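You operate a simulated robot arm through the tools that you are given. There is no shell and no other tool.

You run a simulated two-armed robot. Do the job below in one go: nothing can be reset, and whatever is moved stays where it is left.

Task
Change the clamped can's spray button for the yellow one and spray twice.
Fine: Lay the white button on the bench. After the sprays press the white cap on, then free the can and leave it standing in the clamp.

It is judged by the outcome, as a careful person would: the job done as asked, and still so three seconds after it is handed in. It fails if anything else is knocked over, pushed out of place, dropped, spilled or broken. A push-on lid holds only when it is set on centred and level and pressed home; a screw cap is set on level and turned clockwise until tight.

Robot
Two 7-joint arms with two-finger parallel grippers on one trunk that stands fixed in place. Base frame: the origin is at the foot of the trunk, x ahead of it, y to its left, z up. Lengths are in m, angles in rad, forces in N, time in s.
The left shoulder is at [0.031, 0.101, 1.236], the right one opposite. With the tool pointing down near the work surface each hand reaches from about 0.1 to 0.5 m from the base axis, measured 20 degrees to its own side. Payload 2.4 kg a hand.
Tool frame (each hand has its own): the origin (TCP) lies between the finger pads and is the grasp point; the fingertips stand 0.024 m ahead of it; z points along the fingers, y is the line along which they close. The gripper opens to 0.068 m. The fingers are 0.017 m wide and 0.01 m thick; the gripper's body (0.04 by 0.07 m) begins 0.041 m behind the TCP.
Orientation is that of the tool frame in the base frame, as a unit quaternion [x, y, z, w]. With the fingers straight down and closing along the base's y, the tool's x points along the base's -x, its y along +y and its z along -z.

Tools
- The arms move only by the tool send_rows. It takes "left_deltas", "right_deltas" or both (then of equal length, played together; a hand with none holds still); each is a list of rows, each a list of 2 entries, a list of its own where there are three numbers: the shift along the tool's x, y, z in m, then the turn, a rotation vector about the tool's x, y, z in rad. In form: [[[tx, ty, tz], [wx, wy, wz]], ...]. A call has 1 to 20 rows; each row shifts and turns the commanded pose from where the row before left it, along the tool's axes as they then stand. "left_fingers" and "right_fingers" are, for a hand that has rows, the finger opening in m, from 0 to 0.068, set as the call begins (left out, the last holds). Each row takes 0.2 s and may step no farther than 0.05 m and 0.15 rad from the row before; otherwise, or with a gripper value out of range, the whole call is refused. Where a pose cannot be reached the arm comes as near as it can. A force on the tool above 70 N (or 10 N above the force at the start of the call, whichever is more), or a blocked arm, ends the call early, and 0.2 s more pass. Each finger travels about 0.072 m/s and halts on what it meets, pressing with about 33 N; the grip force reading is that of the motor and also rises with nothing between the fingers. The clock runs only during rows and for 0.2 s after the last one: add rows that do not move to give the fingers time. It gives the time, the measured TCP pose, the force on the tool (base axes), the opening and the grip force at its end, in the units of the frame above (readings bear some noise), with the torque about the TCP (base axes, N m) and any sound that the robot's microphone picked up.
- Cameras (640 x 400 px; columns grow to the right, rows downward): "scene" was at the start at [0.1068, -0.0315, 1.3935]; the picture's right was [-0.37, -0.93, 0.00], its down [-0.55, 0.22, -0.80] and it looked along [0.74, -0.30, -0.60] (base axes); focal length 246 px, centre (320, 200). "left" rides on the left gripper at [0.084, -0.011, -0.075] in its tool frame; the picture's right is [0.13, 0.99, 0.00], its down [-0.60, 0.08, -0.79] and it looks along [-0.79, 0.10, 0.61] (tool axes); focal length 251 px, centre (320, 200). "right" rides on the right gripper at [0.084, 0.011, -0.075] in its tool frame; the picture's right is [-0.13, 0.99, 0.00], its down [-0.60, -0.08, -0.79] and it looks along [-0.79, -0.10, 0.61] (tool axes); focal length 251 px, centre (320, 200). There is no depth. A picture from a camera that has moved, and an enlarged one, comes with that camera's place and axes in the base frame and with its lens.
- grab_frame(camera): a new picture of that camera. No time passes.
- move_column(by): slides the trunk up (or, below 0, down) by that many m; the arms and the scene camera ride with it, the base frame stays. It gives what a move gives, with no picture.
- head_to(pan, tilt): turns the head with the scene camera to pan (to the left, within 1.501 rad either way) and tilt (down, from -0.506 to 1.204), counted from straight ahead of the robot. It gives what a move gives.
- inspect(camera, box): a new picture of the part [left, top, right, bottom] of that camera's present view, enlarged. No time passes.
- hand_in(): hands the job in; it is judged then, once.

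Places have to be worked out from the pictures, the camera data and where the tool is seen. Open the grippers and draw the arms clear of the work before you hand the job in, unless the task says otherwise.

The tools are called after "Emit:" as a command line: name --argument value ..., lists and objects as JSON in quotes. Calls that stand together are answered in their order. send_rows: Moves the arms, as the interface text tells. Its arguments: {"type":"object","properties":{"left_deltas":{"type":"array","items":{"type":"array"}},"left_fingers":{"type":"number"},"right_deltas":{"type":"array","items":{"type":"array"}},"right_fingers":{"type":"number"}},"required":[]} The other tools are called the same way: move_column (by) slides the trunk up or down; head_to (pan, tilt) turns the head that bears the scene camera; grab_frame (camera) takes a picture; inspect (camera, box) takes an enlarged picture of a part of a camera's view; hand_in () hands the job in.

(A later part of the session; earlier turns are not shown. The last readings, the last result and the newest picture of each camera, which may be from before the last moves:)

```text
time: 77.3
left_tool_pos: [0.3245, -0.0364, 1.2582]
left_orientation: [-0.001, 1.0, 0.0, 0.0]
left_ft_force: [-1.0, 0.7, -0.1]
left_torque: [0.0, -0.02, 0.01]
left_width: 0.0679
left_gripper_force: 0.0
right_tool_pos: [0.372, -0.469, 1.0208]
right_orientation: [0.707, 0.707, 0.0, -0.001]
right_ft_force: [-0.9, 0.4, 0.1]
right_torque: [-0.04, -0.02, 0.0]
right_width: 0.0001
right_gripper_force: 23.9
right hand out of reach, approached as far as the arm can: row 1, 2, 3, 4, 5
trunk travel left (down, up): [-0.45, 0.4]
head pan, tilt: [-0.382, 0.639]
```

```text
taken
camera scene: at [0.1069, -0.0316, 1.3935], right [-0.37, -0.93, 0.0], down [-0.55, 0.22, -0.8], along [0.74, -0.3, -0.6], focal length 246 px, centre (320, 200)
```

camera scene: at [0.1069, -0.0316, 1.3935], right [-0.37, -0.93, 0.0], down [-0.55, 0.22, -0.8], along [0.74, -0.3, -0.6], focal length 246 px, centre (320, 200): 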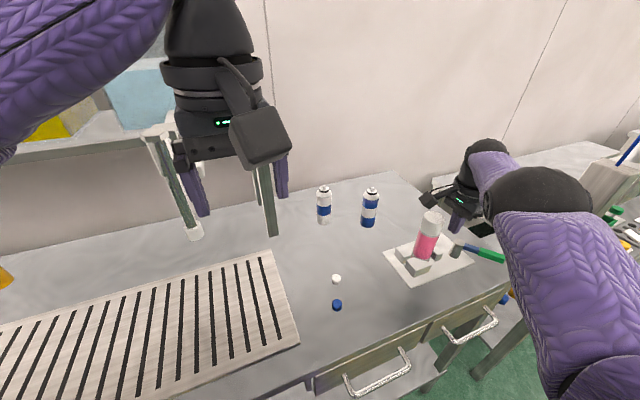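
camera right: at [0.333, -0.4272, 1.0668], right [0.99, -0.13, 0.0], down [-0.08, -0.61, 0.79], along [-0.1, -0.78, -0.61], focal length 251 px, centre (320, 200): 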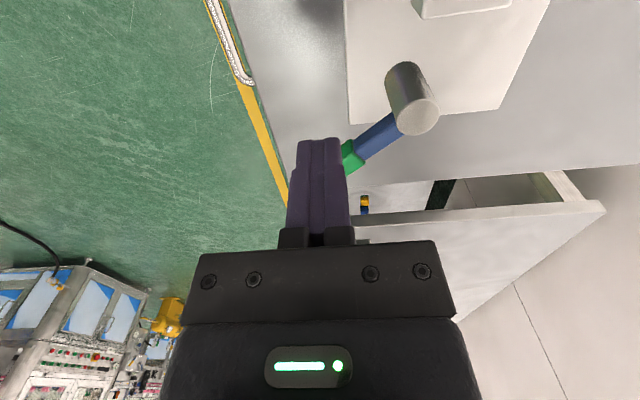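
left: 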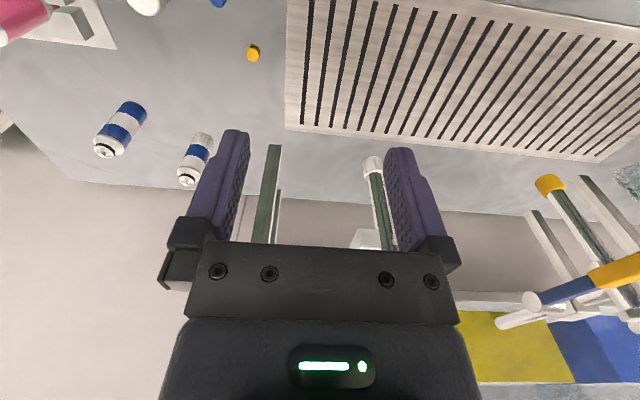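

The arm is stuck near a joint limit and came within a couple of centimetres of the can (no contact). I set the commanded pose back near the actual one, but higher, so nothing can jump.

Emit:
send_rows --right_deltas '[[[-0.024, 0.028, 0], [0, 0, 0]], [[-0.024, 0.028, 0], [0, 0, 0]], [[-0.022, 0.026, 0], [0, 0, 0]], [[0, 0, -0.01], [0, 0, 0]], [[0, 0, 0], [0, 0, 0]]]'

Emit:
inspect --camera "scene" --box '[380, 120, 640, 300]'

Emit:
grab_frame --camera "right"

```text
time: 78.5
left_tool_pos: [0.3255, -0.0362, 1.2593]
left_orientation: [0.0, 1.0, 0.0, 0.0]
left_ft_force: [1.0, 0.0, 0.2]
left_torque: [0.0, 0.0, -0.01]
left_width: 0.0681
left_gripper_force: 0.0
right_tool_pos: [0.3751, -0.4683, 1.0355]
right_orientation: [0.707, 0.707, 0.0, 0.0]
right_ft_force: [-0.1, 0.2, 0.3]
right_torque: [0.01, 0.01, 0.04]
right_width: 0.0
right_gripper_force: 23.6
right hand out of reach, approached as far as the arm can: row 1, 2, 3
trunk travel left (down, up): [-0.45, 0.4]
head pan, tilt: [-0.382, 0.639]
```

```text
2.22 times, centred on (510, 210) of scene
camera zoom: at [0.107, -0.0316, 1.3935], right [-0.37, -0.93, 0.0], down [-0.55, 0.22, -0.8], along [0.74, -0.3, -0.6], focal length 547 px, centre (-102, 178)
```

zoom: 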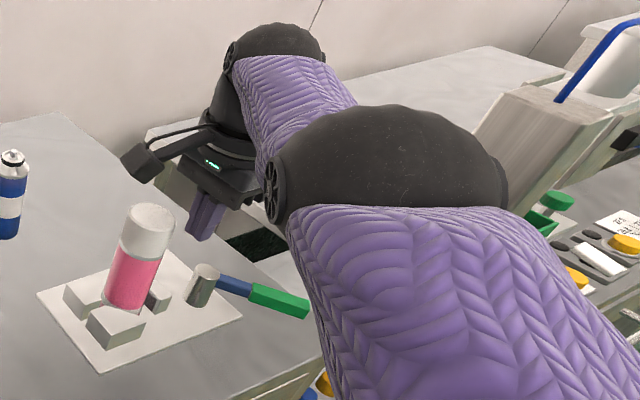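

```text
taken
camera right: at [0.3866, -0.3852, 1.1115], right [0.99, -0.13, 0.0], down [-0.08, -0.6, 0.79], along [-0.1, -0.79, -0.61], focal length 251 px, centre (320, 200)
```

right: 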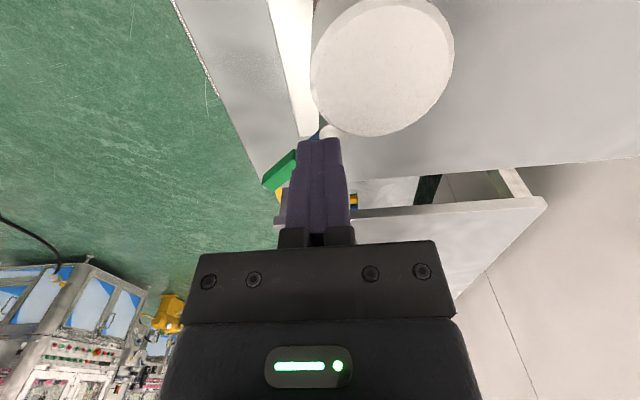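

The pose is reachable again. I raise the hand above the cap's height before anything else.

Emit:
send_rows --right_deltas '[[[0, 0, -0.01], [0, 0, 0]], [[0, 0, -0.015], [0, 0, 0]], [[0, 0, -0.01], [0, 0, 0]], [[0, 0, 0], [0, 0, 0]]]'

Emit:
grab_frame --camera "scene"

```text
time: 79.5
left_tool_pos: [0.3247, -0.0356, 1.2585]
left_orientation: [0.0, 1.0, -0.001, 0.0]
left_ft_force: [-0.7, -0.7, -0.1]
left_torque: [0.01, 0.0, 0.01]
left_width: 0.0679
left_gripper_force: 0.1
right_tool_pos: [0.3766, -0.4703, 1.0699]
right_orientation: [0.708, 0.707, -0.001, 0.0]
right_ft_force: [-1.2, -0.1, 0.6]
right_torque: [-0.01, -0.01, 0.01]
right_width: 0.0
right_gripper_force: 23.8
trunk travel left (down, up): [-0.45, 0.4]
head pan, tilt: [-0.382, 0.639]
```

```text
taken
camera scene: at [0.1069, -0.0316, 1.3935], right [-0.37, -0.93, 0.0], down [-0.55, 0.22, -0.8], along [0.74, -0.3, -0.6], focal length 246 px, centre (320, 200)
```

scene: 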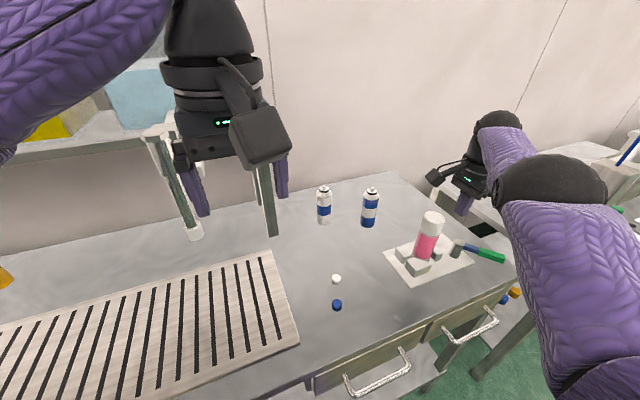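

Tracking is good again. I turn the hand back counter-clockwise towards straight, high above everything, in two halves.

Emit:
send_rows --right_deltas '[[[0, 0, 0], [0, 0, -0.1309]], [[0, 0, 0], [0, 0, -0.1309]], [[0, 0, 0], [0, 0, -0.1309]], [[0, 0, 0], [0, 0, -0.1309]], [[0, 0, 0], [0, 0, -0.1309]], [[0, 0, 0], [0, 0, -0.1309]], [[0, 0, 0], [0, 0, 0]]]'

Emit:
grab_frame --camera "scene"

```text
time: 81.1
left_tool_pos: [0.3259, -0.0363, 1.2583]
left_orientation: [-0.001, 1.0, 0.0, 0.0]
left_ft_force: [-0.8, 1.3, 0.2]
left_torque: [-0.02, 0.0, 0.0]
left_width: 0.0677
left_gripper_force: 0.2
right_tool_pos: [0.3769, -0.4707, 1.0703]
right_orientation: [0.382, 0.924, 0.001, 0.0]
right_ft_force: [-0.8, 0.4, -0.1]
right_torque: [0.01, -0.01, 0.04]
right_width: 0.0
right_gripper_force: 23.9
trunk travel left (down, up): [-0.45, 0.4]
head pan, tilt: [-0.382, 0.639]
```

```text
taken
camera scene: at [0.1069, -0.0316, 1.3935], right [-0.37, -0.93, 0.0], down [-0.55, 0.22, -0.8], along [0.74, -0.3, -0.6], focal length 246 px, centre (320, 200)
```

scene: 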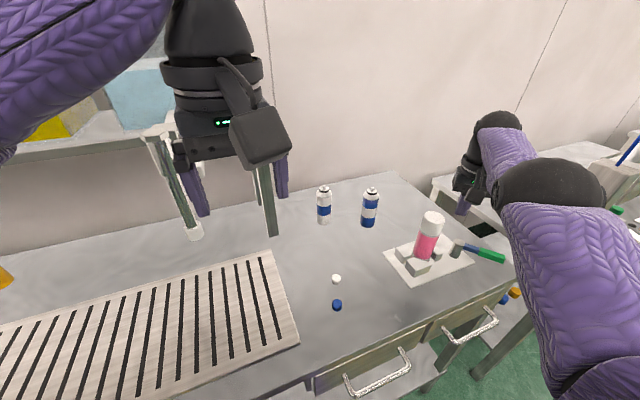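

I continue turning counter-clockwise to about -33°, which lines the finger-closing axis up with the outward direction and puts the camera away from the can.

Emit:
send_rows --right_deltas '[[[0, 0, 0], [0, 0, -0.1361]], [[0, 0, 0], [0, 0, -0.1361]], [[0, 0, 0], [0, 0, -0.1361]], [[0, 0, 0], [0, 0, -0.1361]], [[0, 0, 0], [0, 0, -0.1361]], [[0, 0, 0], [0, 0, -0.1361]], [[0, 0, 0], [0, 0, -0.1361]], [[0, 0, 0], [0, 0, -0.1361]], [[0, 0, 0], [0, 0, -0.1361]], [[0, 0, 0], [0, 0, -0.1361]], [[0, 0, 0], [0, 0, 0]]]'

Emit:
grab_frame --camera "scene"

Emit:
grab_frame --camera "right"

```text
time: 83.5
left_tool_pos: [0.3244, -0.0365, 1.2585]
left_orientation: [0.0, 1.0, 0.0, -0.001]
left_ft_force: [-0.7, 1.3, -0.5]
left_torque: [0.0, -0.03, 0.0]
left_width: 0.0678
left_gripper_force: 0.0
right_tool_pos: [0.3777, -0.4701, 1.0702]
right_orientation: [-0.285, 0.958, 0.0, -0.001]
right_ft_force: [-0.5, -0.6, -0.4]
right_torque: [0.0, 0.03, -0.02]
right_width: 0.0
right_gripper_force: 23.7
trunk travel left (down, up): [-0.45, 0.4]
head pan, tilt: [-0.382, 0.639]
```

```text
taken
camera scene: at [0.1069, -0.0316, 1.3935], right [-0.37, -0.93, 0.0], down [-0.55, 0.22, -0.8], along [0.74, -0.3, -0.6], focal length 246 px, centre (320, 200)
```

scene: 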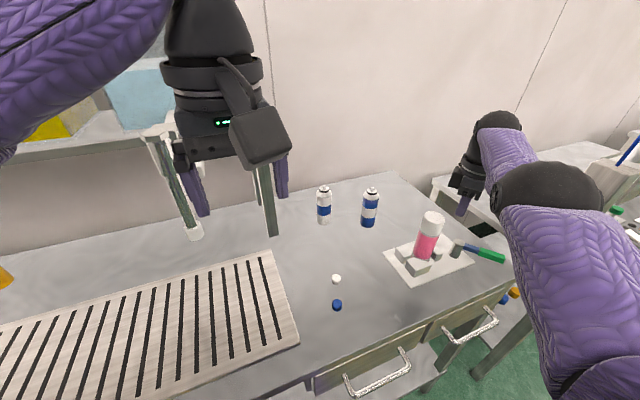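

```text
taken
camera right: at [0.3007, -0.5074, 1.1453], right [-0.43, 0.9, 0.0], down [0.55, 0.26, 0.79], along [0.71, 0.34, -0.61], focal length 251 px, centre (320, 200)
```

right: 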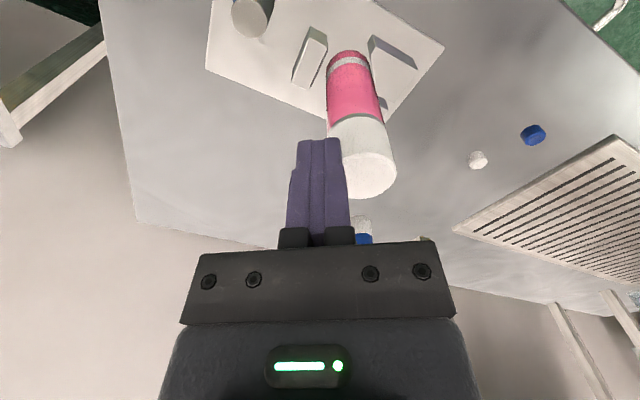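

This view looks at the clamp from the other side, and a gap shows between jaw and can. I zoom in.

Emit:
inspect --camera "right" --box '[270, 0, 450, 130]'

Emit:
inspect --camera "right" --box '[200, 0, 300, 60]'

```text
3.08 times, centred on (360, 65) of right
camera zoom: at [0.3007, -0.5074, 1.1453], right [-0.43, 0.9, 0.0], down [0.55, 0.26, 0.79], along [0.71, 0.34, -0.61], focal length 774 px, centre (197, 615)
```

zoom: 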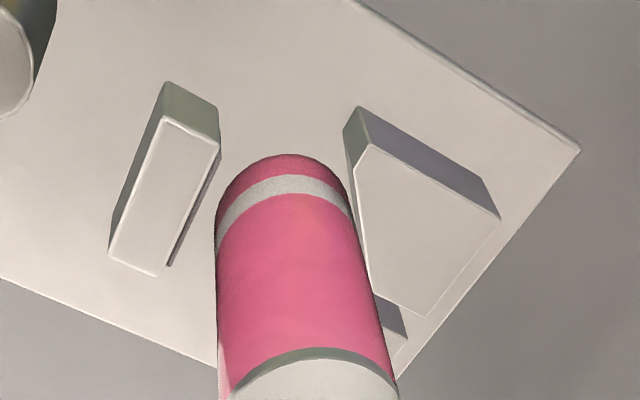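

```text
6.40 times, centred on (250, 30) of right
camera zoom: at [0.3007, -0.5074, 1.1453], right [-0.43, 0.9, 0.0], down [0.55, 0.26, 0.79], along [0.71, 0.34, -0.61], focal length 1609 px, centre (768, 1288)
```

zoom: 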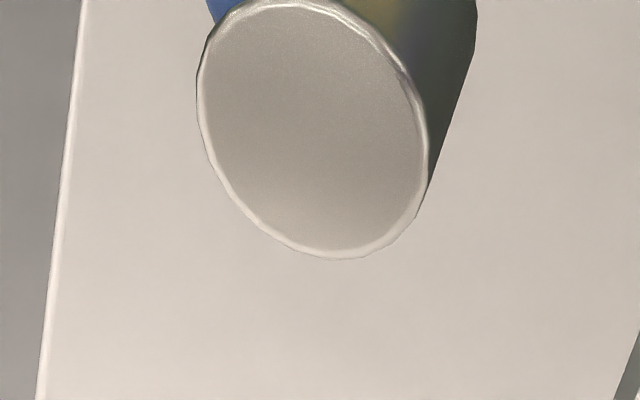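

The jaw stands clear of the can by several millimetres. To bring the lever further over safely, I tilt the hand outward by about 29° here, high above the bench, where the arm has a good posture.

Emit:
send_rows --right_deltas '[[[0, 0, 0], [0.1, 0, 0]], [[0, 0, 0], [0.1, 0, 0]], [[0, 0, 0], [0.1, 0, 0]], [[0, 0, 0], [0.1, 0, 0]], [[0, 0, 0], [0.1, 0, 0]], [[0, 0, 0], [0, 0, 0]]]'

Emit:
grab_frame --camera "scene"

Emit:
grab_frame --camera "right"

```text
time: 84.9
left_tool_pos: [0.3246, -0.0373, 1.2591]
left_orientation: [0.0, 1.0, 0.0, 0.0]
left_ft_force: [0.1, -0.4, 0.4]
left_torque: [0.0, 0.02, -0.02]
left_width: 0.0682
left_gripper_force: 0.1
right_tool_pos: [0.4339, -0.5172, 1.0675]
right_orientation: [-0.275, 0.929, -0.237, 0.07]
right_ft_force: [-0.2, -1.1, -1.1]
right_torque: [0.01, 0.02, 0.04]
right_width: 0.0001
right_gripper_force: 23.2
right hand out of reach, approached as far as the arm can: row 1, 2, 3, 4, 5
trunk travel left (down, up): [-0.45, 0.4]
head pan, tilt: [-0.382, 0.639]
```

```text
taken
camera scene: at [0.1069, -0.0316, 1.3935], right [-0.37, -0.93, 0.0], down [-0.55, 0.22, -0.8], along [0.74, -0.3, -0.6], focal length 246 px, centre (320, 200)
```

scene: 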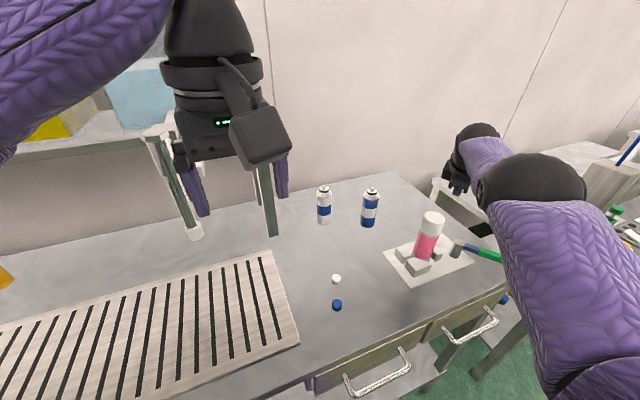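

```text
taken
camera right: at [0.3383, -0.5254, 1.1287], right [-0.37, 0.8, -0.48], down [0.34, 0.59, 0.73], along [0.87, 0.11, -0.49], focal length 251 px, centre (320, 200)
```

right: 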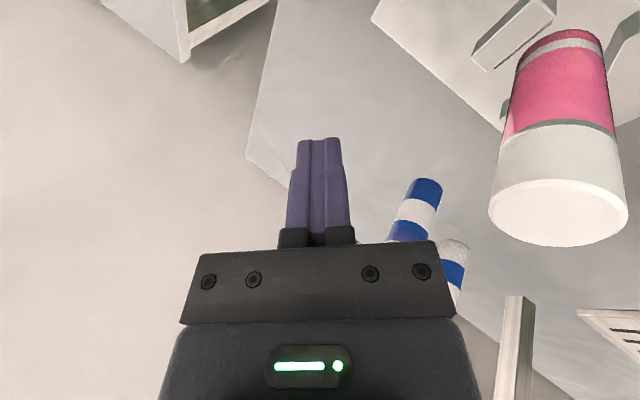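

The elbow has gone fully straight, so the hand only slides on a sphere around the shoulder. I undo the tilt to get back to a reachable pose.

Emit:
send_rows --right_deltas '[[[0, 0, 0], [-0.1, 0, 0]], [[0, 0, 0], [-0.1, 0, 0]], [[0, 0, 0], [-0.1, 0, 0]], [[0, 0, 0], [-0.1, 0, 0]], [[0, 0, 0], [-0.1, 0, 0]], [[0, 0, 0], [0, 0, 0]]]'

Emit:
head_to --pan -0.9 --tilt 0.45

Emit:
grab_frame --camera "scene"

```text
time: 86.3
left_tool_pos: [0.3235, -0.0365, 1.2595]
left_orientation: [0.0, 1.0, 0.0, 0.0]
left_ft_force: [0.0, 0.7, 0.0]
left_torque: [0.01, 0.01, -0.01]
left_width: 0.0681
left_gripper_force: 0.0
right_tool_pos: [0.3756, -0.4713, 1.0871]
right_orientation: [-0.284, 0.959, 0.001, 0.0]
right_ft_force: [0.4, 0.2, 0.9]
right_torque: [0.0, -0.02, -0.03]
right_width: 0.0001
right_gripper_force: 23.5
right hand out of reach, approached as far as the arm can: row 1, 2, 3, 4, 5
trunk travel left (down, up): [-0.45, 0.4]
head pan, tilt: [-0.382, 0.639]
```

```text
time: 87.2
left_tool_pos: [0.3234, -0.0374, 1.2579]
left_orientation: [0.0, 1.0, 0.0, 0.0]
left_ft_force: [-0.7, 0.2, 1.0]
left_torque: [0.02, 0.0, -0.01]
left_width: 0.068
left_gripper_force: 0.0
right_tool_pos: [0.3763, -0.4718, 1.0878]
right_orientation: [-0.284, 0.959, 0.0, -0.001]
right_ft_force: [0.4, -0.4, 0.2]
right_torque: [0.01, -0.01, 0.01]
right_width: 0.0002
right_gripper_force: 23.9
trunk travel left (down, up): [-0.45, 0.4]
head pan, tilt: [-0.901, 0.45]
```

```text
taken
camera scene: at [0.0832, -0.071, 1.4105], right [-0.78, -0.62, 0.0], down [-0.27, 0.34, -0.9], along [0.56, -0.71, -0.44], focal length 246 px, centre (320, 200)
```

scene: 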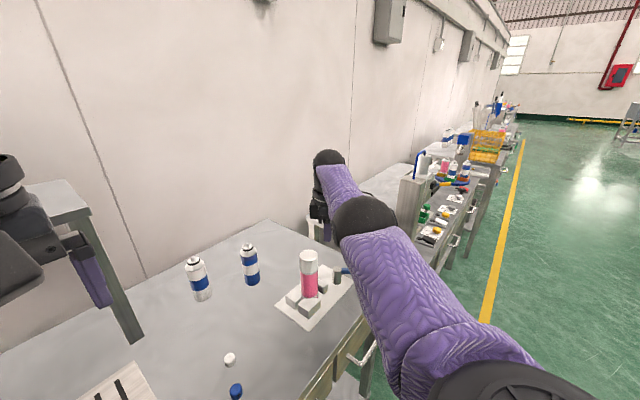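

The turned head shows the arm fully straight from shoulder to wrist. To make the elbow bend again, I move the hand upward while coming inward a little.

Emit:
send_rows --right_deltas '[[[0, 0.005, -0.03], [0, 0, 0]], [[0, 0.01, -0.03], [0, 0, 0]], [[0, 0.01, -0.03], [0, 0, 0]], [[0, 0.01, -0.03], [0, 0, 0]], [[0, 0, 0], [0, 0, 0]]]'

Emit:
grab_frame --camera "scene"

```text
time: 88.4
left_tool_pos: [0.3253, -0.0364, 1.2578]
left_orientation: [0.0, 1.0, 0.0, 0.0]
left_ft_force: [-1.0, -0.3, 0.0]
left_torque: [0.02, 0.03, -0.02]
left_width: 0.068
left_gripper_force: 0.1
right_tool_pos: [0.3544, -0.4418, 1.2049]
right_orientation: [-0.284, 0.959, 0.0, 0.0]
right_ft_force: [-0.5, -1.0, 0.4]
right_torque: [0.04, 0.0, -0.03]
right_width: 0.0
right_gripper_force: 23.5
trunk travel left (down, up): [-0.45, 0.4]
head pan, tilt: [-0.901, 0.45]
```

```text
taken
camera scene: at [0.0833, -0.0712, 1.4105], right [-0.78, -0.62, 0.0], down [-0.27, 0.34, -0.9], along [0.56, -0.71, -0.44], focal length 246 px, centre (320, 200)
```

scene: 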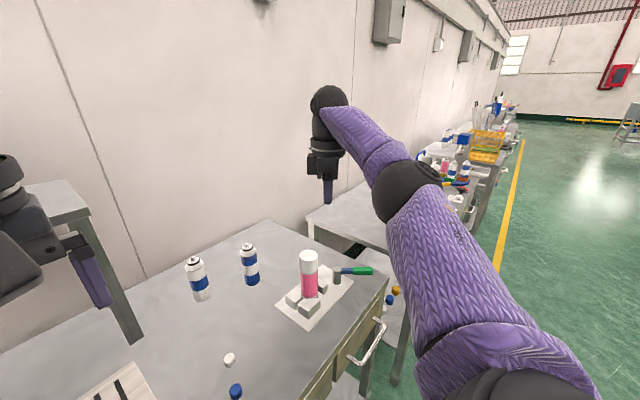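

The elbow is bent again and the hand responds properly. I move it away from the can to about (0.30, -0.45) at this height, then lower the trunk by 0.1 so the lever area is better within reach.

Emit:
send_rows --right_deltas '[[[0.0165, 0.0076, 0], [0, 0, 0]], [[0.0165, 0.0076, 0], [0, 0, 0]], [[0.0165, 0.0076, 0], [0, 0, 0]], [[0, 0, 0], [0, 0, 0]]]'

Emit:
grab_frame --camera "scene"

```text
time: 89.4
left_tool_pos: [0.3246, -0.0368, 1.2582]
left_orientation: [0.0, 1.0, -0.001, 0.0]
left_ft_force: [-0.2, 0.6, 0.3]
left_torque: [-0.02, 0.01, 0.03]
left_width: 0.0679
left_gripper_force: 0.0
right_tool_pos: [0.2994, -0.4491, 1.205]
right_orientation: [-0.284, 0.959, 0.001, 0.0]
right_ft_force: [0.0, -0.4, 0.1]
right_torque: [-0.02, 0.0, -0.01]
right_width: 0.0
right_gripper_force: 23.7
trunk travel left (down, up): [-0.45, 0.4]
head pan, tilt: [-0.901, 0.45]
```

```text
taken
camera scene: at [0.0832, -0.0711, 1.4105], right [-0.78, -0.62, 0.0], down [-0.27, 0.34, -0.9], along [0.56, -0.71, -0.44], focal length 246 px, centre (320, 200)
```

scene: 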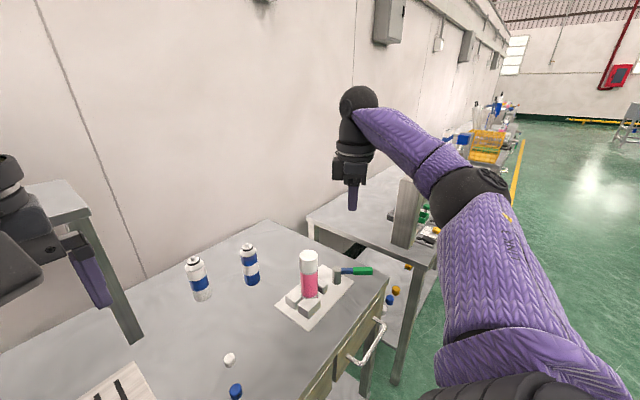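

Good. I lower the trunk by 0.1 m and look again.

Emit:
move_column --by -0.1

Emit:
grab_frame --camera "scene"

Emit:
grab_frame --camera "left"

```text
time: 90.8
left_tool_pos: [0.3229, -0.0366, 1.1583]
left_orientation: [-0.001, 1.0, -0.001, -0.001]
left_ft_force: [0.1, 0.0, 0.5]
left_torque: [0.01, 0.0, 0.03]
left_width: 0.068
left_gripper_force: 0.1
right_tool_pos: [0.3027, -0.4496, 1.1075]
right_orientation: [-0.285, 0.959, 0.0, -0.001]
right_ft_force: [-0.4, 0.0, -1.0]
right_torque: [0.0, 0.0, 0.0]
right_width: 0.0
right_gripper_force: 23.9
trunk travel left (down, up): [-0.35, 0.5]
head pan, tilt: [-0.901, 0.45]
```

```text
taken
camera scene: at [0.097, -0.071, 1.3099], right [-0.78, -0.62, 0.0], down [-0.27, 0.34, -0.9], along [0.56, -0.71, -0.44], focal length 246 px, centre (320, 200)
```

scene: 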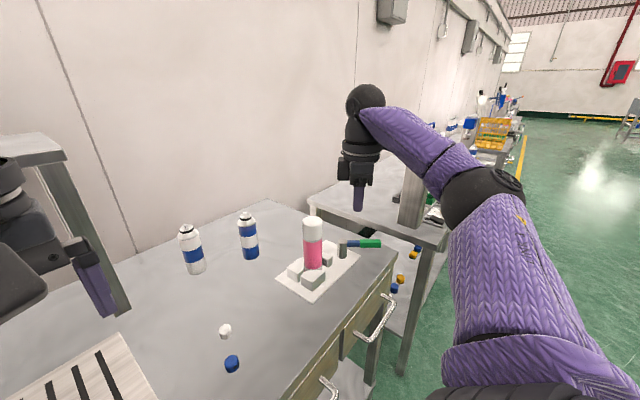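

```text
taken
camera left: at [0.2395, -0.0473, 1.2335], right [-0.13, 0.99, 0.0], down [0.6, 0.08, 0.79], along [0.79, 0.1, -0.61], focal length 251 px, centre (320, 200)
```

left: 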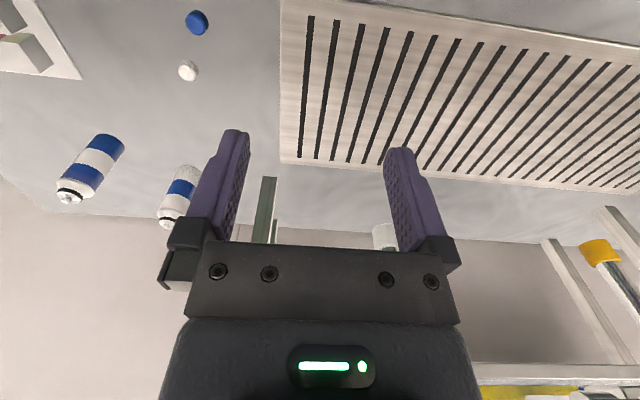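

Everything follows. I zoom in on the lever and clamp from the new viewpoint to fix the lever's current position.

Emit:
inspect --camera "scene" --box '[290, 210, 390, 290]'

Emit:
grab_frame --camera "right"

```text
5.00 times, centred on (340, 250) of scene
camera zoom: at [0.097, -0.071, 1.3099], right [-0.78, -0.62, 0.0], down [-0.27, 0.34, -0.9], along [0.56, -0.71, -0.44], focal length 1232 px, centre (220, -50)
```

zoom: 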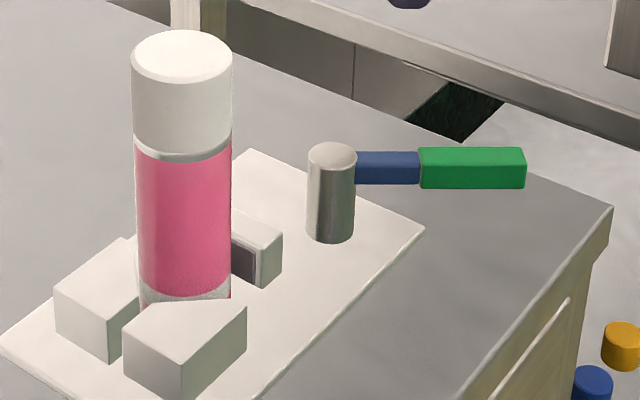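

```text
taken
camera right: at [0.226, -0.4861, 1.1826], right [-0.43, 0.9, 0.0], down [0.55, 0.26, 0.79], along [0.72, 0.34, -0.61], focal length 251 px, centre (320, 200)
```

right: 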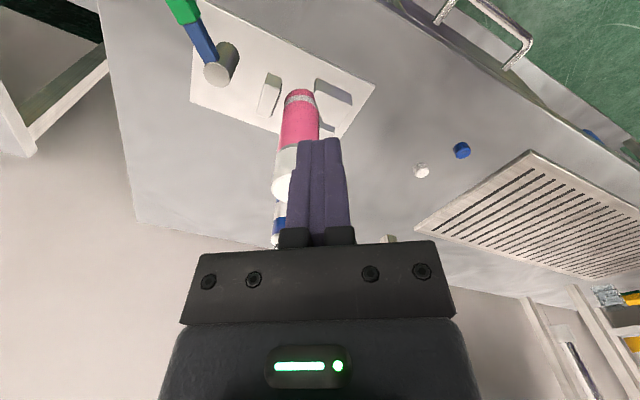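

The lever stands at about 40°, its handle end near (0.304, -0.590), z 0.917 to 0.932. I tilt the hand outward by 0.6 rad here in free air.

Emit:
send_rows --right_deltas '[[[0, 0, 0], [0.1, 0, 0]], [[0, 0, 0], [0.1, 0, 0]], [[0, 0, 0], [0.1, 0, 0]], [[0, 0, 0], [0.1, 0, 0]], [[0, 0, 0], [0.1, 0, 0]], [[0, 0, 0], [0.1, 0, 0]], [[0, 0, 0], [0, 0, 0]]]'

Emit:
grab_frame --camera "scene"

```text
time: 92.4
left_tool_pos: [0.3241, -0.0378, 1.1594]
left_orientation: [0.0, 1.0, 0.0, 0.001]
left_ft_force: [0.2, 0.7, -0.2]
left_torque: [-0.04, 0.0, 0.0]
left_width: 0.0683
left_gripper_force: 0.1
right_tool_pos: [0.3035, -0.4501, 1.1049]
right_orientation: [-0.271, 0.916, -0.284, 0.084]
right_ft_force: [-0.2, -0.9, -0.6]
right_torque: [0.01, -0.05, 0.01]
right_width: 0.0
right_gripper_force: 23.8
trunk travel left (down, up): [-0.35, 0.5]
head pan, tilt: [-0.901, 0.45]
```

```text
taken
camera scene: at [0.0971, -0.0711, 1.3098], right [-0.78, -0.62, 0.0], down [-0.27, 0.34, -0.9], along [0.56, -0.71, -0.44], focal length 246 px, centre (320, 200)
```

scene: 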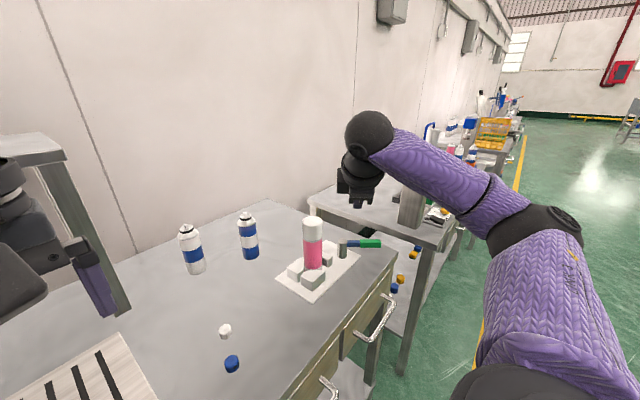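

The tilt is exact and the elbow is well bent. I move down and outward towards a point about 15 mm short of the lever.

Emit:
send_rows --right_deltas '[[[0.014, 0.0001, 0.0403], [0, 0, 0]], [[0.014, 0.0001, 0.0403], [0, 0, 0]], [[0.014, 0.0001, 0.0403], [0, 0, 0]], [[0, 0, 0], [0, 0, 0]]]'

Emit:
grab_frame --camera "scene"

Emit:
grab_frame --camera "right"

```text
time: 93.4
left_tool_pos: [0.3236, -0.0358, 1.1595]
left_orientation: [0.0, 1.0, 0.0, 0.0]
left_ft_force: [0.2, -0.7, 0.5]
left_torque: [-0.03, -0.01, 0.01]
left_width: 0.0682
left_gripper_force: 0.0
right_tool_pos: [0.3056, -0.5316, 1.0074]
right_orientation: [-0.271, 0.916, -0.283, 0.085]
right_ft_force: [-0.4, -0.5, 0.0]
right_torque: [0.04, 0.02, -0.02]
right_width: 0.0
right_gripper_force: 24.3
trunk travel left (down, up): [-0.35, 0.5]
head pan, tilt: [-0.901, 0.45]
```

```text
taken
camera scene: at [0.0971, -0.0712, 1.3098], right [-0.78, -0.62, 0.0], down [-0.27, 0.34, -0.9], along [0.56, -0.71, -0.44], focal length 246 px, centre (320, 200)
```

scene: 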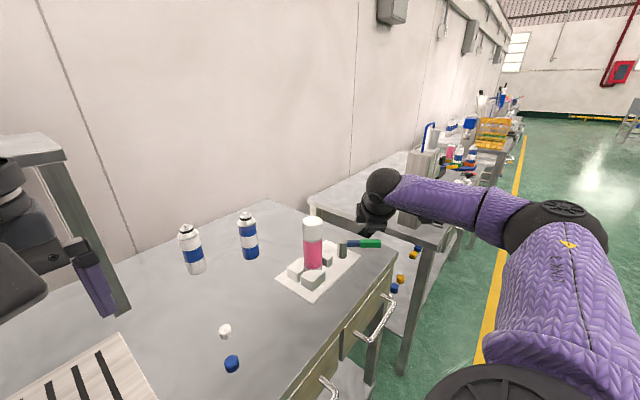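

```text
taken
camera right: at [0.2075, -0.5338, 1.0635], right [-0.34, 0.76, -0.56], down [0.3, 0.65, 0.7], along [0.89, 0.07, -0.45], focal length 251 px, centre (320, 200)
```

right: 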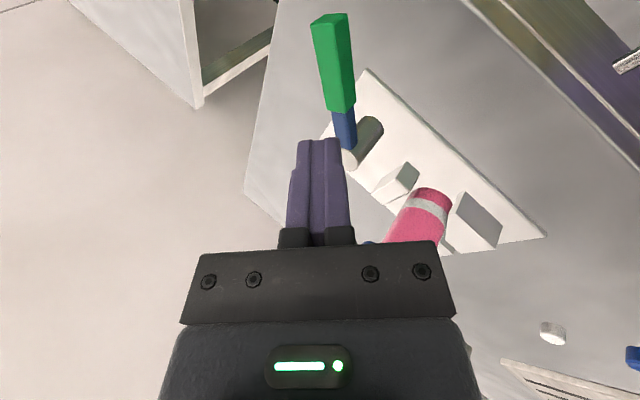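

The view matches the plan: the lever will be just ahead of the fingers after descending. I back off 5 mm for margin and lower to lever height.

Emit:
send_rows --right_deltas '[[[0, 0.0041, -0.0028], [0, 0, 0]], [[0, 0.0134, 0.0196], [0, 0, 0]], [[0, 0.0134, 0.0196], [0, 0, 0]], [[0, 0.0134, 0.0196], [0, 0, 0]], [[0, 0, 0], [0, 0, 0]]]'

Emit:
grab_frame --camera "right"

Emit:
inspect --camera "scene" --box '[290, 190, 420, 290]'

```text
time: 94.6
left_tool_pos: [0.3237, -0.0365, 1.1582]
left_orientation: [0.0, 1.0, 0.001, 0.0]
left_ft_force: [-0.4, -0.4, -0.3]
left_torque: [0.0, 0.01, 0.0]
left_width: 0.068
left_gripper_force: 0.1
right_tool_pos: [0.2993, -0.5262, 0.9366]
right_orientation: [-0.272, 0.916, -0.283, 0.084]
right_ft_force: [-0.2, 0.1, 0.1]
right_torque: [0.01, 0.02, -0.01]
right_width: 0.0002
right_gripper_force: 23.2
trunk travel left (down, up): [-0.35, 0.5]
head pan, tilt: [-0.901, 0.45]
```

```text
taken
camera right: at [0.2024, -0.529, 0.9921], right [-0.34, 0.76, -0.56], down [0.3, 0.65, 0.7], along [0.89, 0.07, -0.45], focal length 251 px, centre (320, 200)
```

right: 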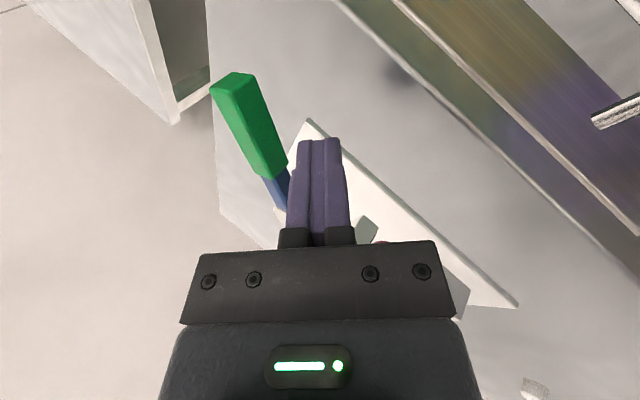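

```text
4.00 times, centred on (355, 240) of scene
camera zoom: at [0.0971, -0.0711, 1.3098], right [-0.78, -0.62, 0.0], down [-0.27, 0.34, -0.9], along [0.56, -0.71, -0.44], focal length 985 px, centre (180, 40)
```

zoom: 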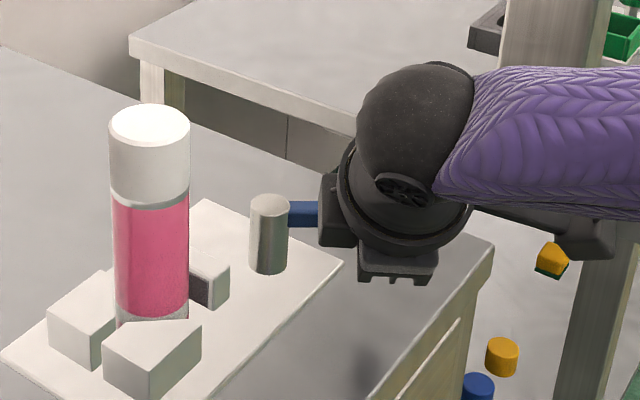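

The fingers are level with the handle, which lies just on the push side. I close the gap and start pushing along the lever's arc.

Emit:
send_rows --right_deltas '[[[-0.0015, -0.00825, 0.00565], [0, 0, 0]], [[-0.0015, -0.0096, 0.00655], [0, 0, 0]], [[0, 0, 0], [0, 0, 0]]]'

Emit:
send_rows --right_deltas '[[[-0.0034, -0.0067, 0.0046], [0, 0, 0]], [[-0.0034, -0.0067, 0.0046], [0, 0, 0]], [[0, 0, 0], [0, 0, 0]]]'

Emit:
grab_frame --camera "right"

Emit:
inspect --camera "scene" --box '[290, 190, 420, 290]'

```text
time: 95.4
left_tool_pos: [0.3244, -0.0364, 1.1583]
left_orientation: [0.0, 1.0, 0.0, 0.0]
left_ft_force: [-1.2, 0.3, -0.4]
left_torque: [0.01, -0.01, -0.02]
left_width: 0.0681
left_gripper_force: 0.1
right_tool_pos: [0.3143, -0.5421, 0.9364]
right_orientation: [-0.272, 0.916, -0.283, 0.084]
right_ft_force: [-0.7, 0.4, -0.1]
right_torque: [-0.01, 0.0, 0.01]
right_width: 0.0
right_gripper_force: 23.8
trunk travel left (down, up): [-0.35, 0.5]
head pan, tilt: [-0.901, 0.45]
```

```text
time: 96.2
left_tool_pos: [0.3245, -0.0362, 1.1591]
left_orientation: [0.0, 1.0, 0.001, 0.0]
left_ft_force: [-0.6, 0.2, 0.2]
left_torque: [0.0, -0.02, 0.0]
left_width: 0.0677
left_gripper_force: 0.0
right_tool_pos: [0.3287, -0.5511, 0.9347]
right_orientation: [-0.272, 0.916, -0.282, 0.084]
right_ft_force: [-1.4, -0.6, -0.4]
right_torque: [0.02, 0.03, 0.03]
right_width: 0.0
right_gripper_force: 23.2
trunk travel left (down, up): [-0.35, 0.5]
head pan, tilt: [-0.901, 0.45]
```

```text
taken
camera right: at [0.2316, -0.5542, 0.9914], right [-0.34, 0.76, -0.56], down [0.3, 0.65, 0.7], along [0.89, 0.07, -0.45], focal length 251 px, centre (320, 200)
```

right: 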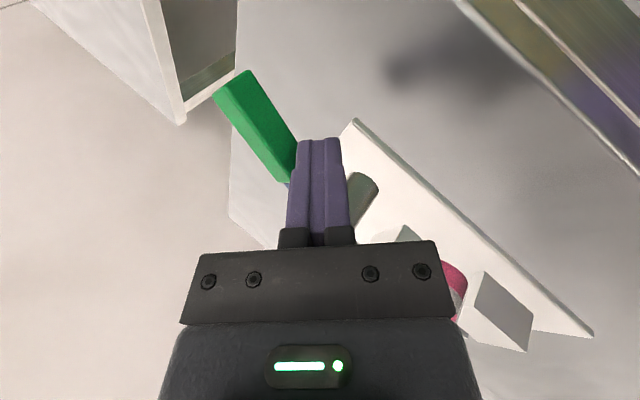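

```text
4.00 times, centred on (355, 240) of scene
camera zoom: at [0.097, -0.0712, 1.3098], right [-0.78, -0.62, 0.0], down [-0.27, 0.34, -0.9], along [0.56, -0.71, -0.44], focal length 985 px, centre (180, 40)
```

zoom: 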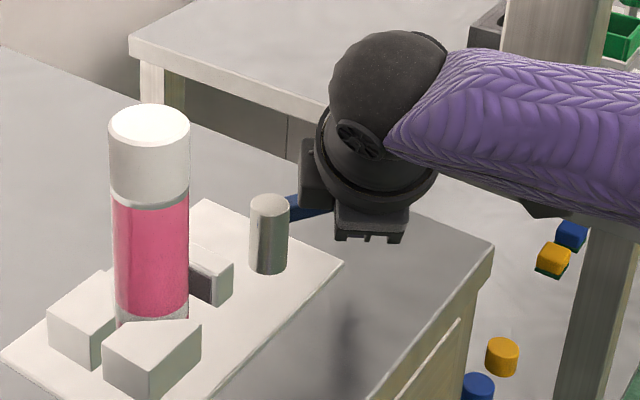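

The lever turns on with almost no force. I push further along the arc to about 78°.

Emit:
send_rows --right_deltas '[[[-0.0047, -0.0045, 0.0031], [0, 0, 0]], [[-0.0047, -0.0045, 0.0031], [0, 0, 0]], [[0, 0, 0], [0, 0, 0]]]'

Emit:
grab_frame --camera "right"

Emit:
inspect --camera "scene" --box '[290, 190, 420, 290]'

```text
time: 97.0
left_tool_pos: [0.3241, -0.0363, 1.158]
left_orientation: [0.001, 1.0, 0.0, 0.0]
left_ft_force: [0.3, 0.2, -0.5]
left_torque: [0.01, 0.02, -0.01]
left_width: 0.0678
left_gripper_force: 0.0
right_tool_pos: [0.3446, -0.5551, 0.9343]
right_orientation: [-0.271, 0.916, -0.282, 0.084]
right_ft_force: [-1.3, 0.3, 0.4]
right_torque: [0.03, 0.01, -0.04]
right_width: 0.0002
right_gripper_force: 23.6
trunk travel left (down, up): [-0.35, 0.5]
head pan, tilt: [-0.901, 0.45]
```

```text
taken
camera right: at [0.2457, -0.5583, 0.9905], right [-0.34, 0.76, -0.56], down [0.3, 0.65, 0.7], along [0.89, 0.07, -0.45], focal length 251 px, centre (320, 200)
```

right: 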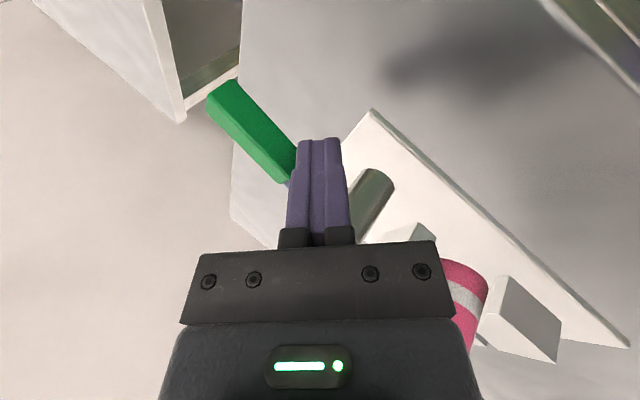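

```text
4.00 times, centred on (355, 240) of scene
camera zoom: at [0.097, -0.0712, 1.3098], right [-0.78, -0.62, 0.0], down [-0.27, 0.34, -0.9], along [0.56, -0.71, -0.44], focal length 985 px, centre (180, 40)
```

zoom: 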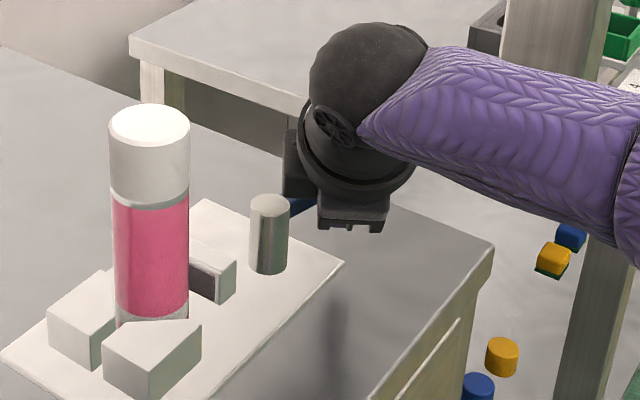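

One more push takes the lever to about 90°, or to its stop.

Emit:
send_rows --right_deltas '[[[-0.0035, -0.0024, 0.0016], [0, 0, 0]], [[-0.0035, -0.0024, 0.0016], [0, 0, 0]], [[0, 0, 0], [0, 0, 0]]]'

Emit:
grab_frame --camera "right"

Emit:
inspect --camera "scene" --box '[290, 200, 370, 270]'

```text
time: 97.8
left_tool_pos: [0.3247, -0.0361, 1.1593]
left_orientation: [0.0, 1.0, 0.001, 0.0]
left_ft_force: [0.0, 0.2, -0.4]
left_torque: [-0.01, 0.01, -0.02]
left_width: 0.068
left_gripper_force: 0.1
right_tool_pos: [0.3516, -0.5566, 0.9348]
right_orientation: [-0.271, 0.916, -0.283, 0.084]
right_ft_force: [-1.6, -1.3, 1.1]
right_torque: [-0.02, 0.01, 0.0]
right_width: 0.0
right_gripper_force: 23.4
trunk travel left (down, up): [-0.35, 0.5]
head pan, tilt: [-0.901, 0.45]
```

```text
taken
camera right: at [0.2551, -0.56, 0.9913], right [-0.34, 0.76, -0.56], down [0.3, 0.65, 0.7], along [0.89, 0.07, -0.44], focal length 251 px, centre (320, 200)
```

right: 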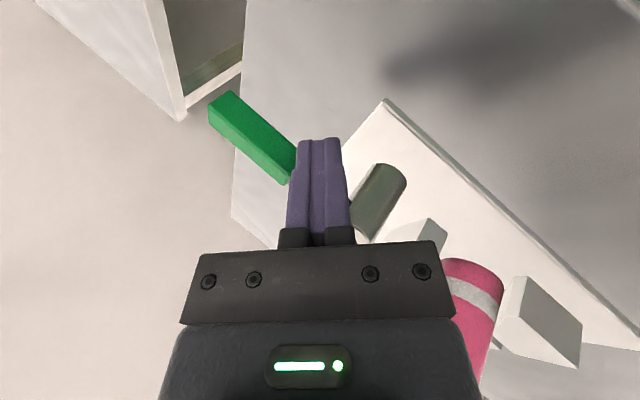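

```text
5.71 times, centred on (330, 235) of scene
camera zoom: at [0.097, -0.0712, 1.3098], right [-0.78, -0.62, 0.0], down [-0.27, 0.34, -0.9], along [0.56, -0.71, -0.44], focal length 1408 px, centre (263, 0)
```

zoom: 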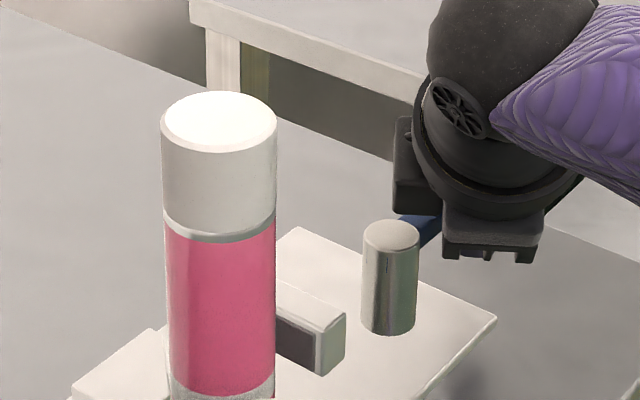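

The jaw is well clear of the can now. I give one last small push to see whether the lever has reached its stop.

Emit:
send_rows --right_deltas '[[[-0.005, -0.0027, 0.0019], [0, 0, 0]], [[-0.004, -0.002, 0.0014], [0, 0, 0]], [[0, 0, 0], [0, 0, 0]]]'

Emit:
inspect --camera "right" --box '[190, 60, 450, 260]'

```text
time: 98.6
left_tool_pos: [0.3173, -0.0367, 1.1609]
left_orientation: [0.0, 1.0, 0.0, 0.003]
left_ft_force: [0.9, 0.5, -0.4]
left_torque: [-0.01, 0.0, -0.06]
left_width: 0.068
left_gripper_force: 0.1
right_tool_pos: [0.354, -0.5577, 0.9352]
right_orientation: [-0.27, 0.918, -0.282, 0.078]
right_ft_force: [-66.0, 10.6, -14.9]
right_torque: [0.36, 1.23, -0.74]
right_width: 0.0002
right_gripper_force: 23.4
trunk travel left (down, up): [-0.35, 0.5]
head pan, tilt: [-0.901, 0.45]
```

```text
2.00 times, centred on (320, 160) of right
camera zoom: at [0.2569, -0.5597, 0.9928], right [-0.34, 0.76, -0.56], down [0.31, 0.65, 0.7], along [0.89, 0.06, -0.45], focal length 503 px, centre (320, 280)
```

zoom: 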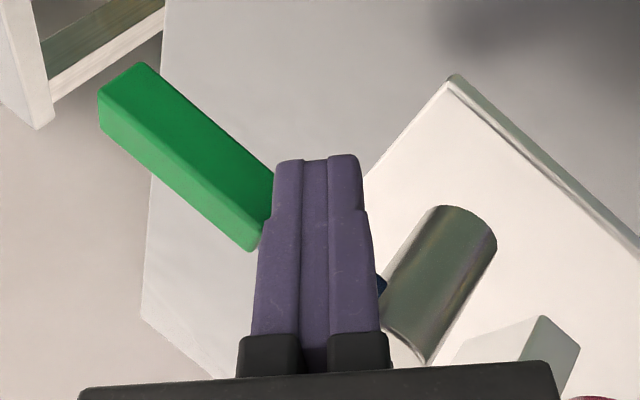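

The lever is against its end stop (66 N), so the clamp is fully open. I back off straight away and then rise.

Emit:
send_rows --right_deltas '[[[0.006, 0.004, -0.0027], [0, 0, 0]], [[0.006, 0.01, -0.007], [0, 0, 0]], [[0.005, 0.014, -0.0095], [0, 0, 0]], [[0, 0, 0], [0, 0, 0]]]'

Emit:
grab_frame --camera "right"

Emit:
inspect --camera "scene" --box '[290, 190, 420, 290]'

```text
time: 99.6
left_tool_pos: [0.3238, -0.0379, 1.1594]
left_orientation: [0.0, 1.0, 0.0, 0.0]
left_ft_force: [0.0, -0.7, 0.0]
left_torque: [-0.05, 0.0, -0.02]
left_width: 0.068
left_gripper_force: 0.1
right_tool_pos: [0.3297, -0.5378, 0.9359]
right_orientation: [-0.271, 0.916, -0.283, 0.085]
right_ft_force: [-0.6, 1.1, 0.0]
right_torque: [0.02, -0.03, 0.01]
right_width: 0.0001
right_gripper_force: 23.6
trunk travel left (down, up): [-0.35, 0.5]
head pan, tilt: [-0.901, 0.45]
```

```text
taken
camera right: at [0.2312, -0.5407, 0.9918], right [-0.34, 0.76, -0.56], down [0.3, 0.65, 0.7], along [0.89, 0.07, -0.44], focal length 251 px, centre (320, 200)
```

right: 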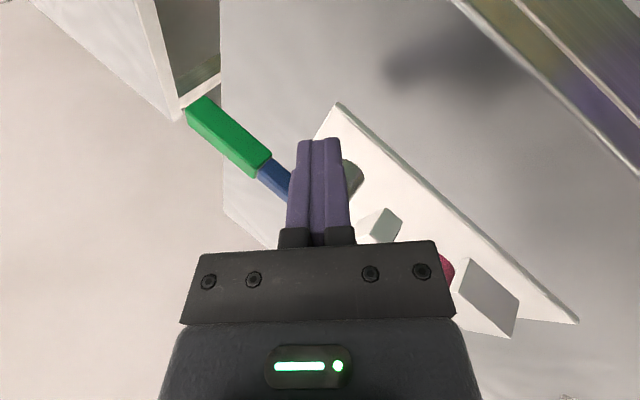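

```text
4.00 times, centred on (355, 240) of scene
camera zoom: at [0.0972, -0.0712, 1.3098], right [-0.78, -0.62, 0.0], down [-0.27, 0.34, -0.9], along [0.56, -0.71, -0.44], focal length 985 px, centre (180, 40)
```

zoom: 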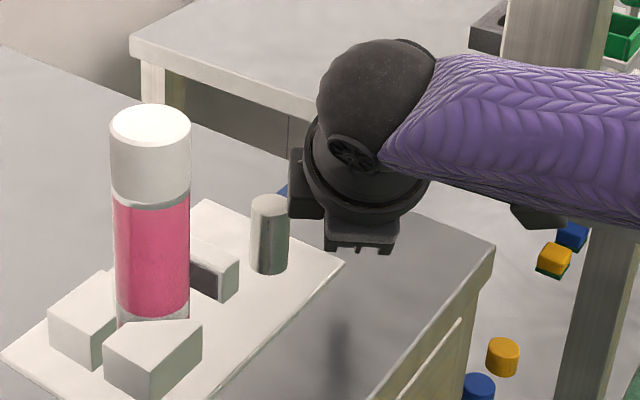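

The lever stays open. I raise the hand clear and draw it back towards the robot.

Emit:
send_rows --right_deltas '[[[0, -0.0169, -0.0248], [0, 0, 0]], [[0, -0.0169, -0.0248], [0, 0, 0]], [[0, -0.0169, -0.0248], [0, 0, 0]], [[0.01, -0.004, -0.0361], [0, 0, 0]], [[0.01, -0.004, -0.0361], [0, 0, 0]], [[0.01, -0.004, -0.0361], [0, 0, 0]], [[0, 0, 0], [0, 0, 0]]]'

Emit:
grab_frame --camera "scene"

Emit:
grab_frame --camera "right"

```text
time: 101.2
left_tool_pos: [0.3244, -0.0357, 1.1586]
left_orientation: [0.0, 1.0, 0.0, 0.0]
left_ft_force: [0.1, 0.2, -0.5]
left_torque: [0.02, -0.01, -0.02]
left_width: 0.0681
left_gripper_force: 0.1
right_tool_pos: [0.2772, -0.5104, 1.1231]
right_orientation: [-0.271, 0.916, -0.283, 0.084]
right_ft_force: [-0.5, 0.2, -0.8]
right_torque: [0.01, 0.0, 0.02]
right_width: 0.0
right_gripper_force: 23.5
trunk travel left (down, up): [-0.35, 0.5]
head pan, tilt: [-0.901, 0.45]
```

```text
taken
camera scene: at [0.0971, -0.0711, 1.3098], right [-0.78, -0.62, 0.0], down [-0.27, 0.34, -0.9], along [0.56, -0.71, -0.44], focal length 246 px, centre (320, 200)
```

scene: 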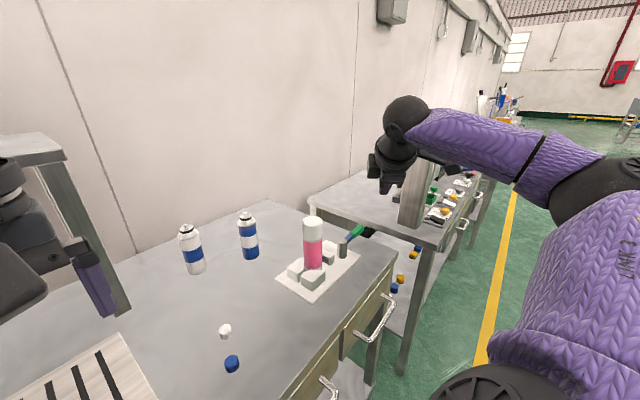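

```text
taken
camera right: at [0.1791, -0.5123, 1.1787], right [-0.34, 0.76, -0.56], down [0.3, 0.65, 0.7], along [0.89, 0.07, -0.45], focal length 251 px, centre (320, 200)
```

right: 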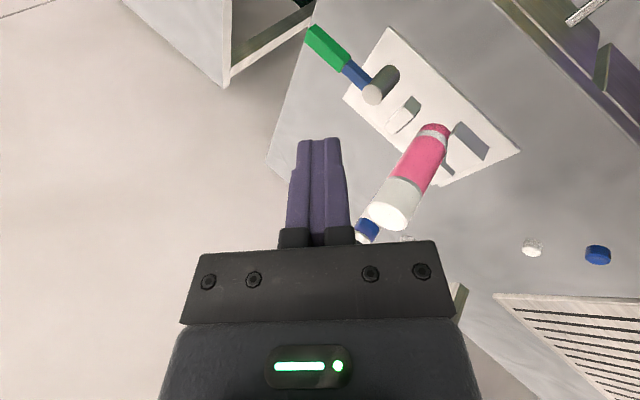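

The hand is clear. I inspect the can, jaw, lever and the laid-down button.

Emit:
inspect --camera "scene" --box '[270, 205, 390, 305]'

Emit:
inspect --camera "scene" --box '[170, 210, 330, 390]'

Emit:
inspect --camera "right" --box '[300, 10, 540, 240]'

```text
4.00 times, centred on (330, 255) of scene
camera zoom: at [0.0971, -0.0711, 1.3098], right [-0.78, -0.62, 0.0], down [-0.27, 0.34, -0.9], along [0.56, -0.71, -0.44], focal length 985 px, centre (280, -20)
```

zoom: 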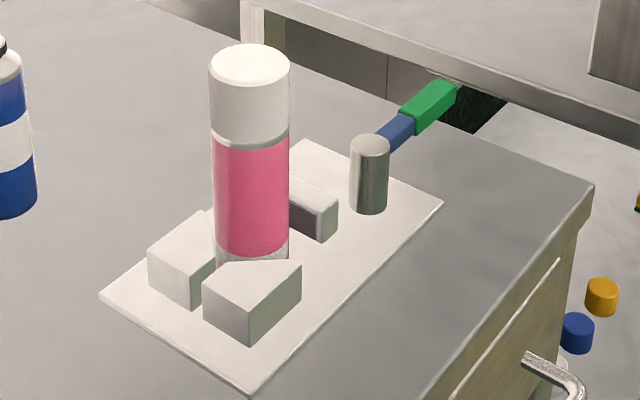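

```text
2.22 times, centred on (250, 300) of scene
camera zoom: at [0.0971, -0.0711, 1.3098], right [-0.78, -0.62, 0.0], down [-0.27, 0.34, -0.9], along [0.56, -0.71, -0.44], focal length 547 px, centre (476, -22)
```

zoom: 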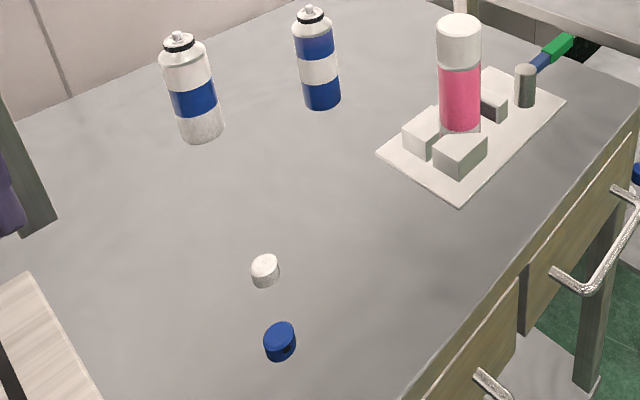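

```text
1.74 times, centred on (420, 125) of right
camera zoom: at [0.1791, -0.5123, 1.1787], right [-0.34, 0.76, -0.56], down [0.3, 0.65, 0.7], along [0.89, 0.07, -0.45], focal length 437 px, centre (146, 330)
```

zoom: 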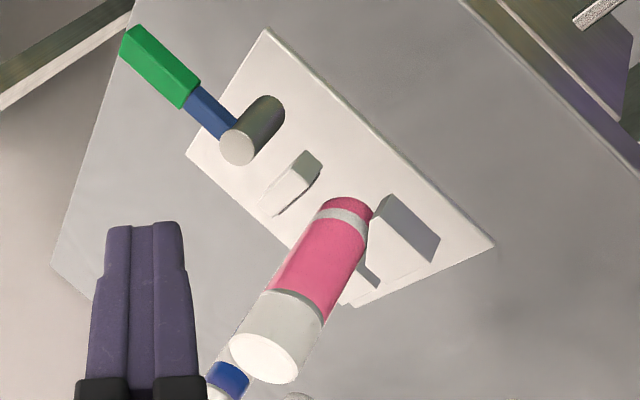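

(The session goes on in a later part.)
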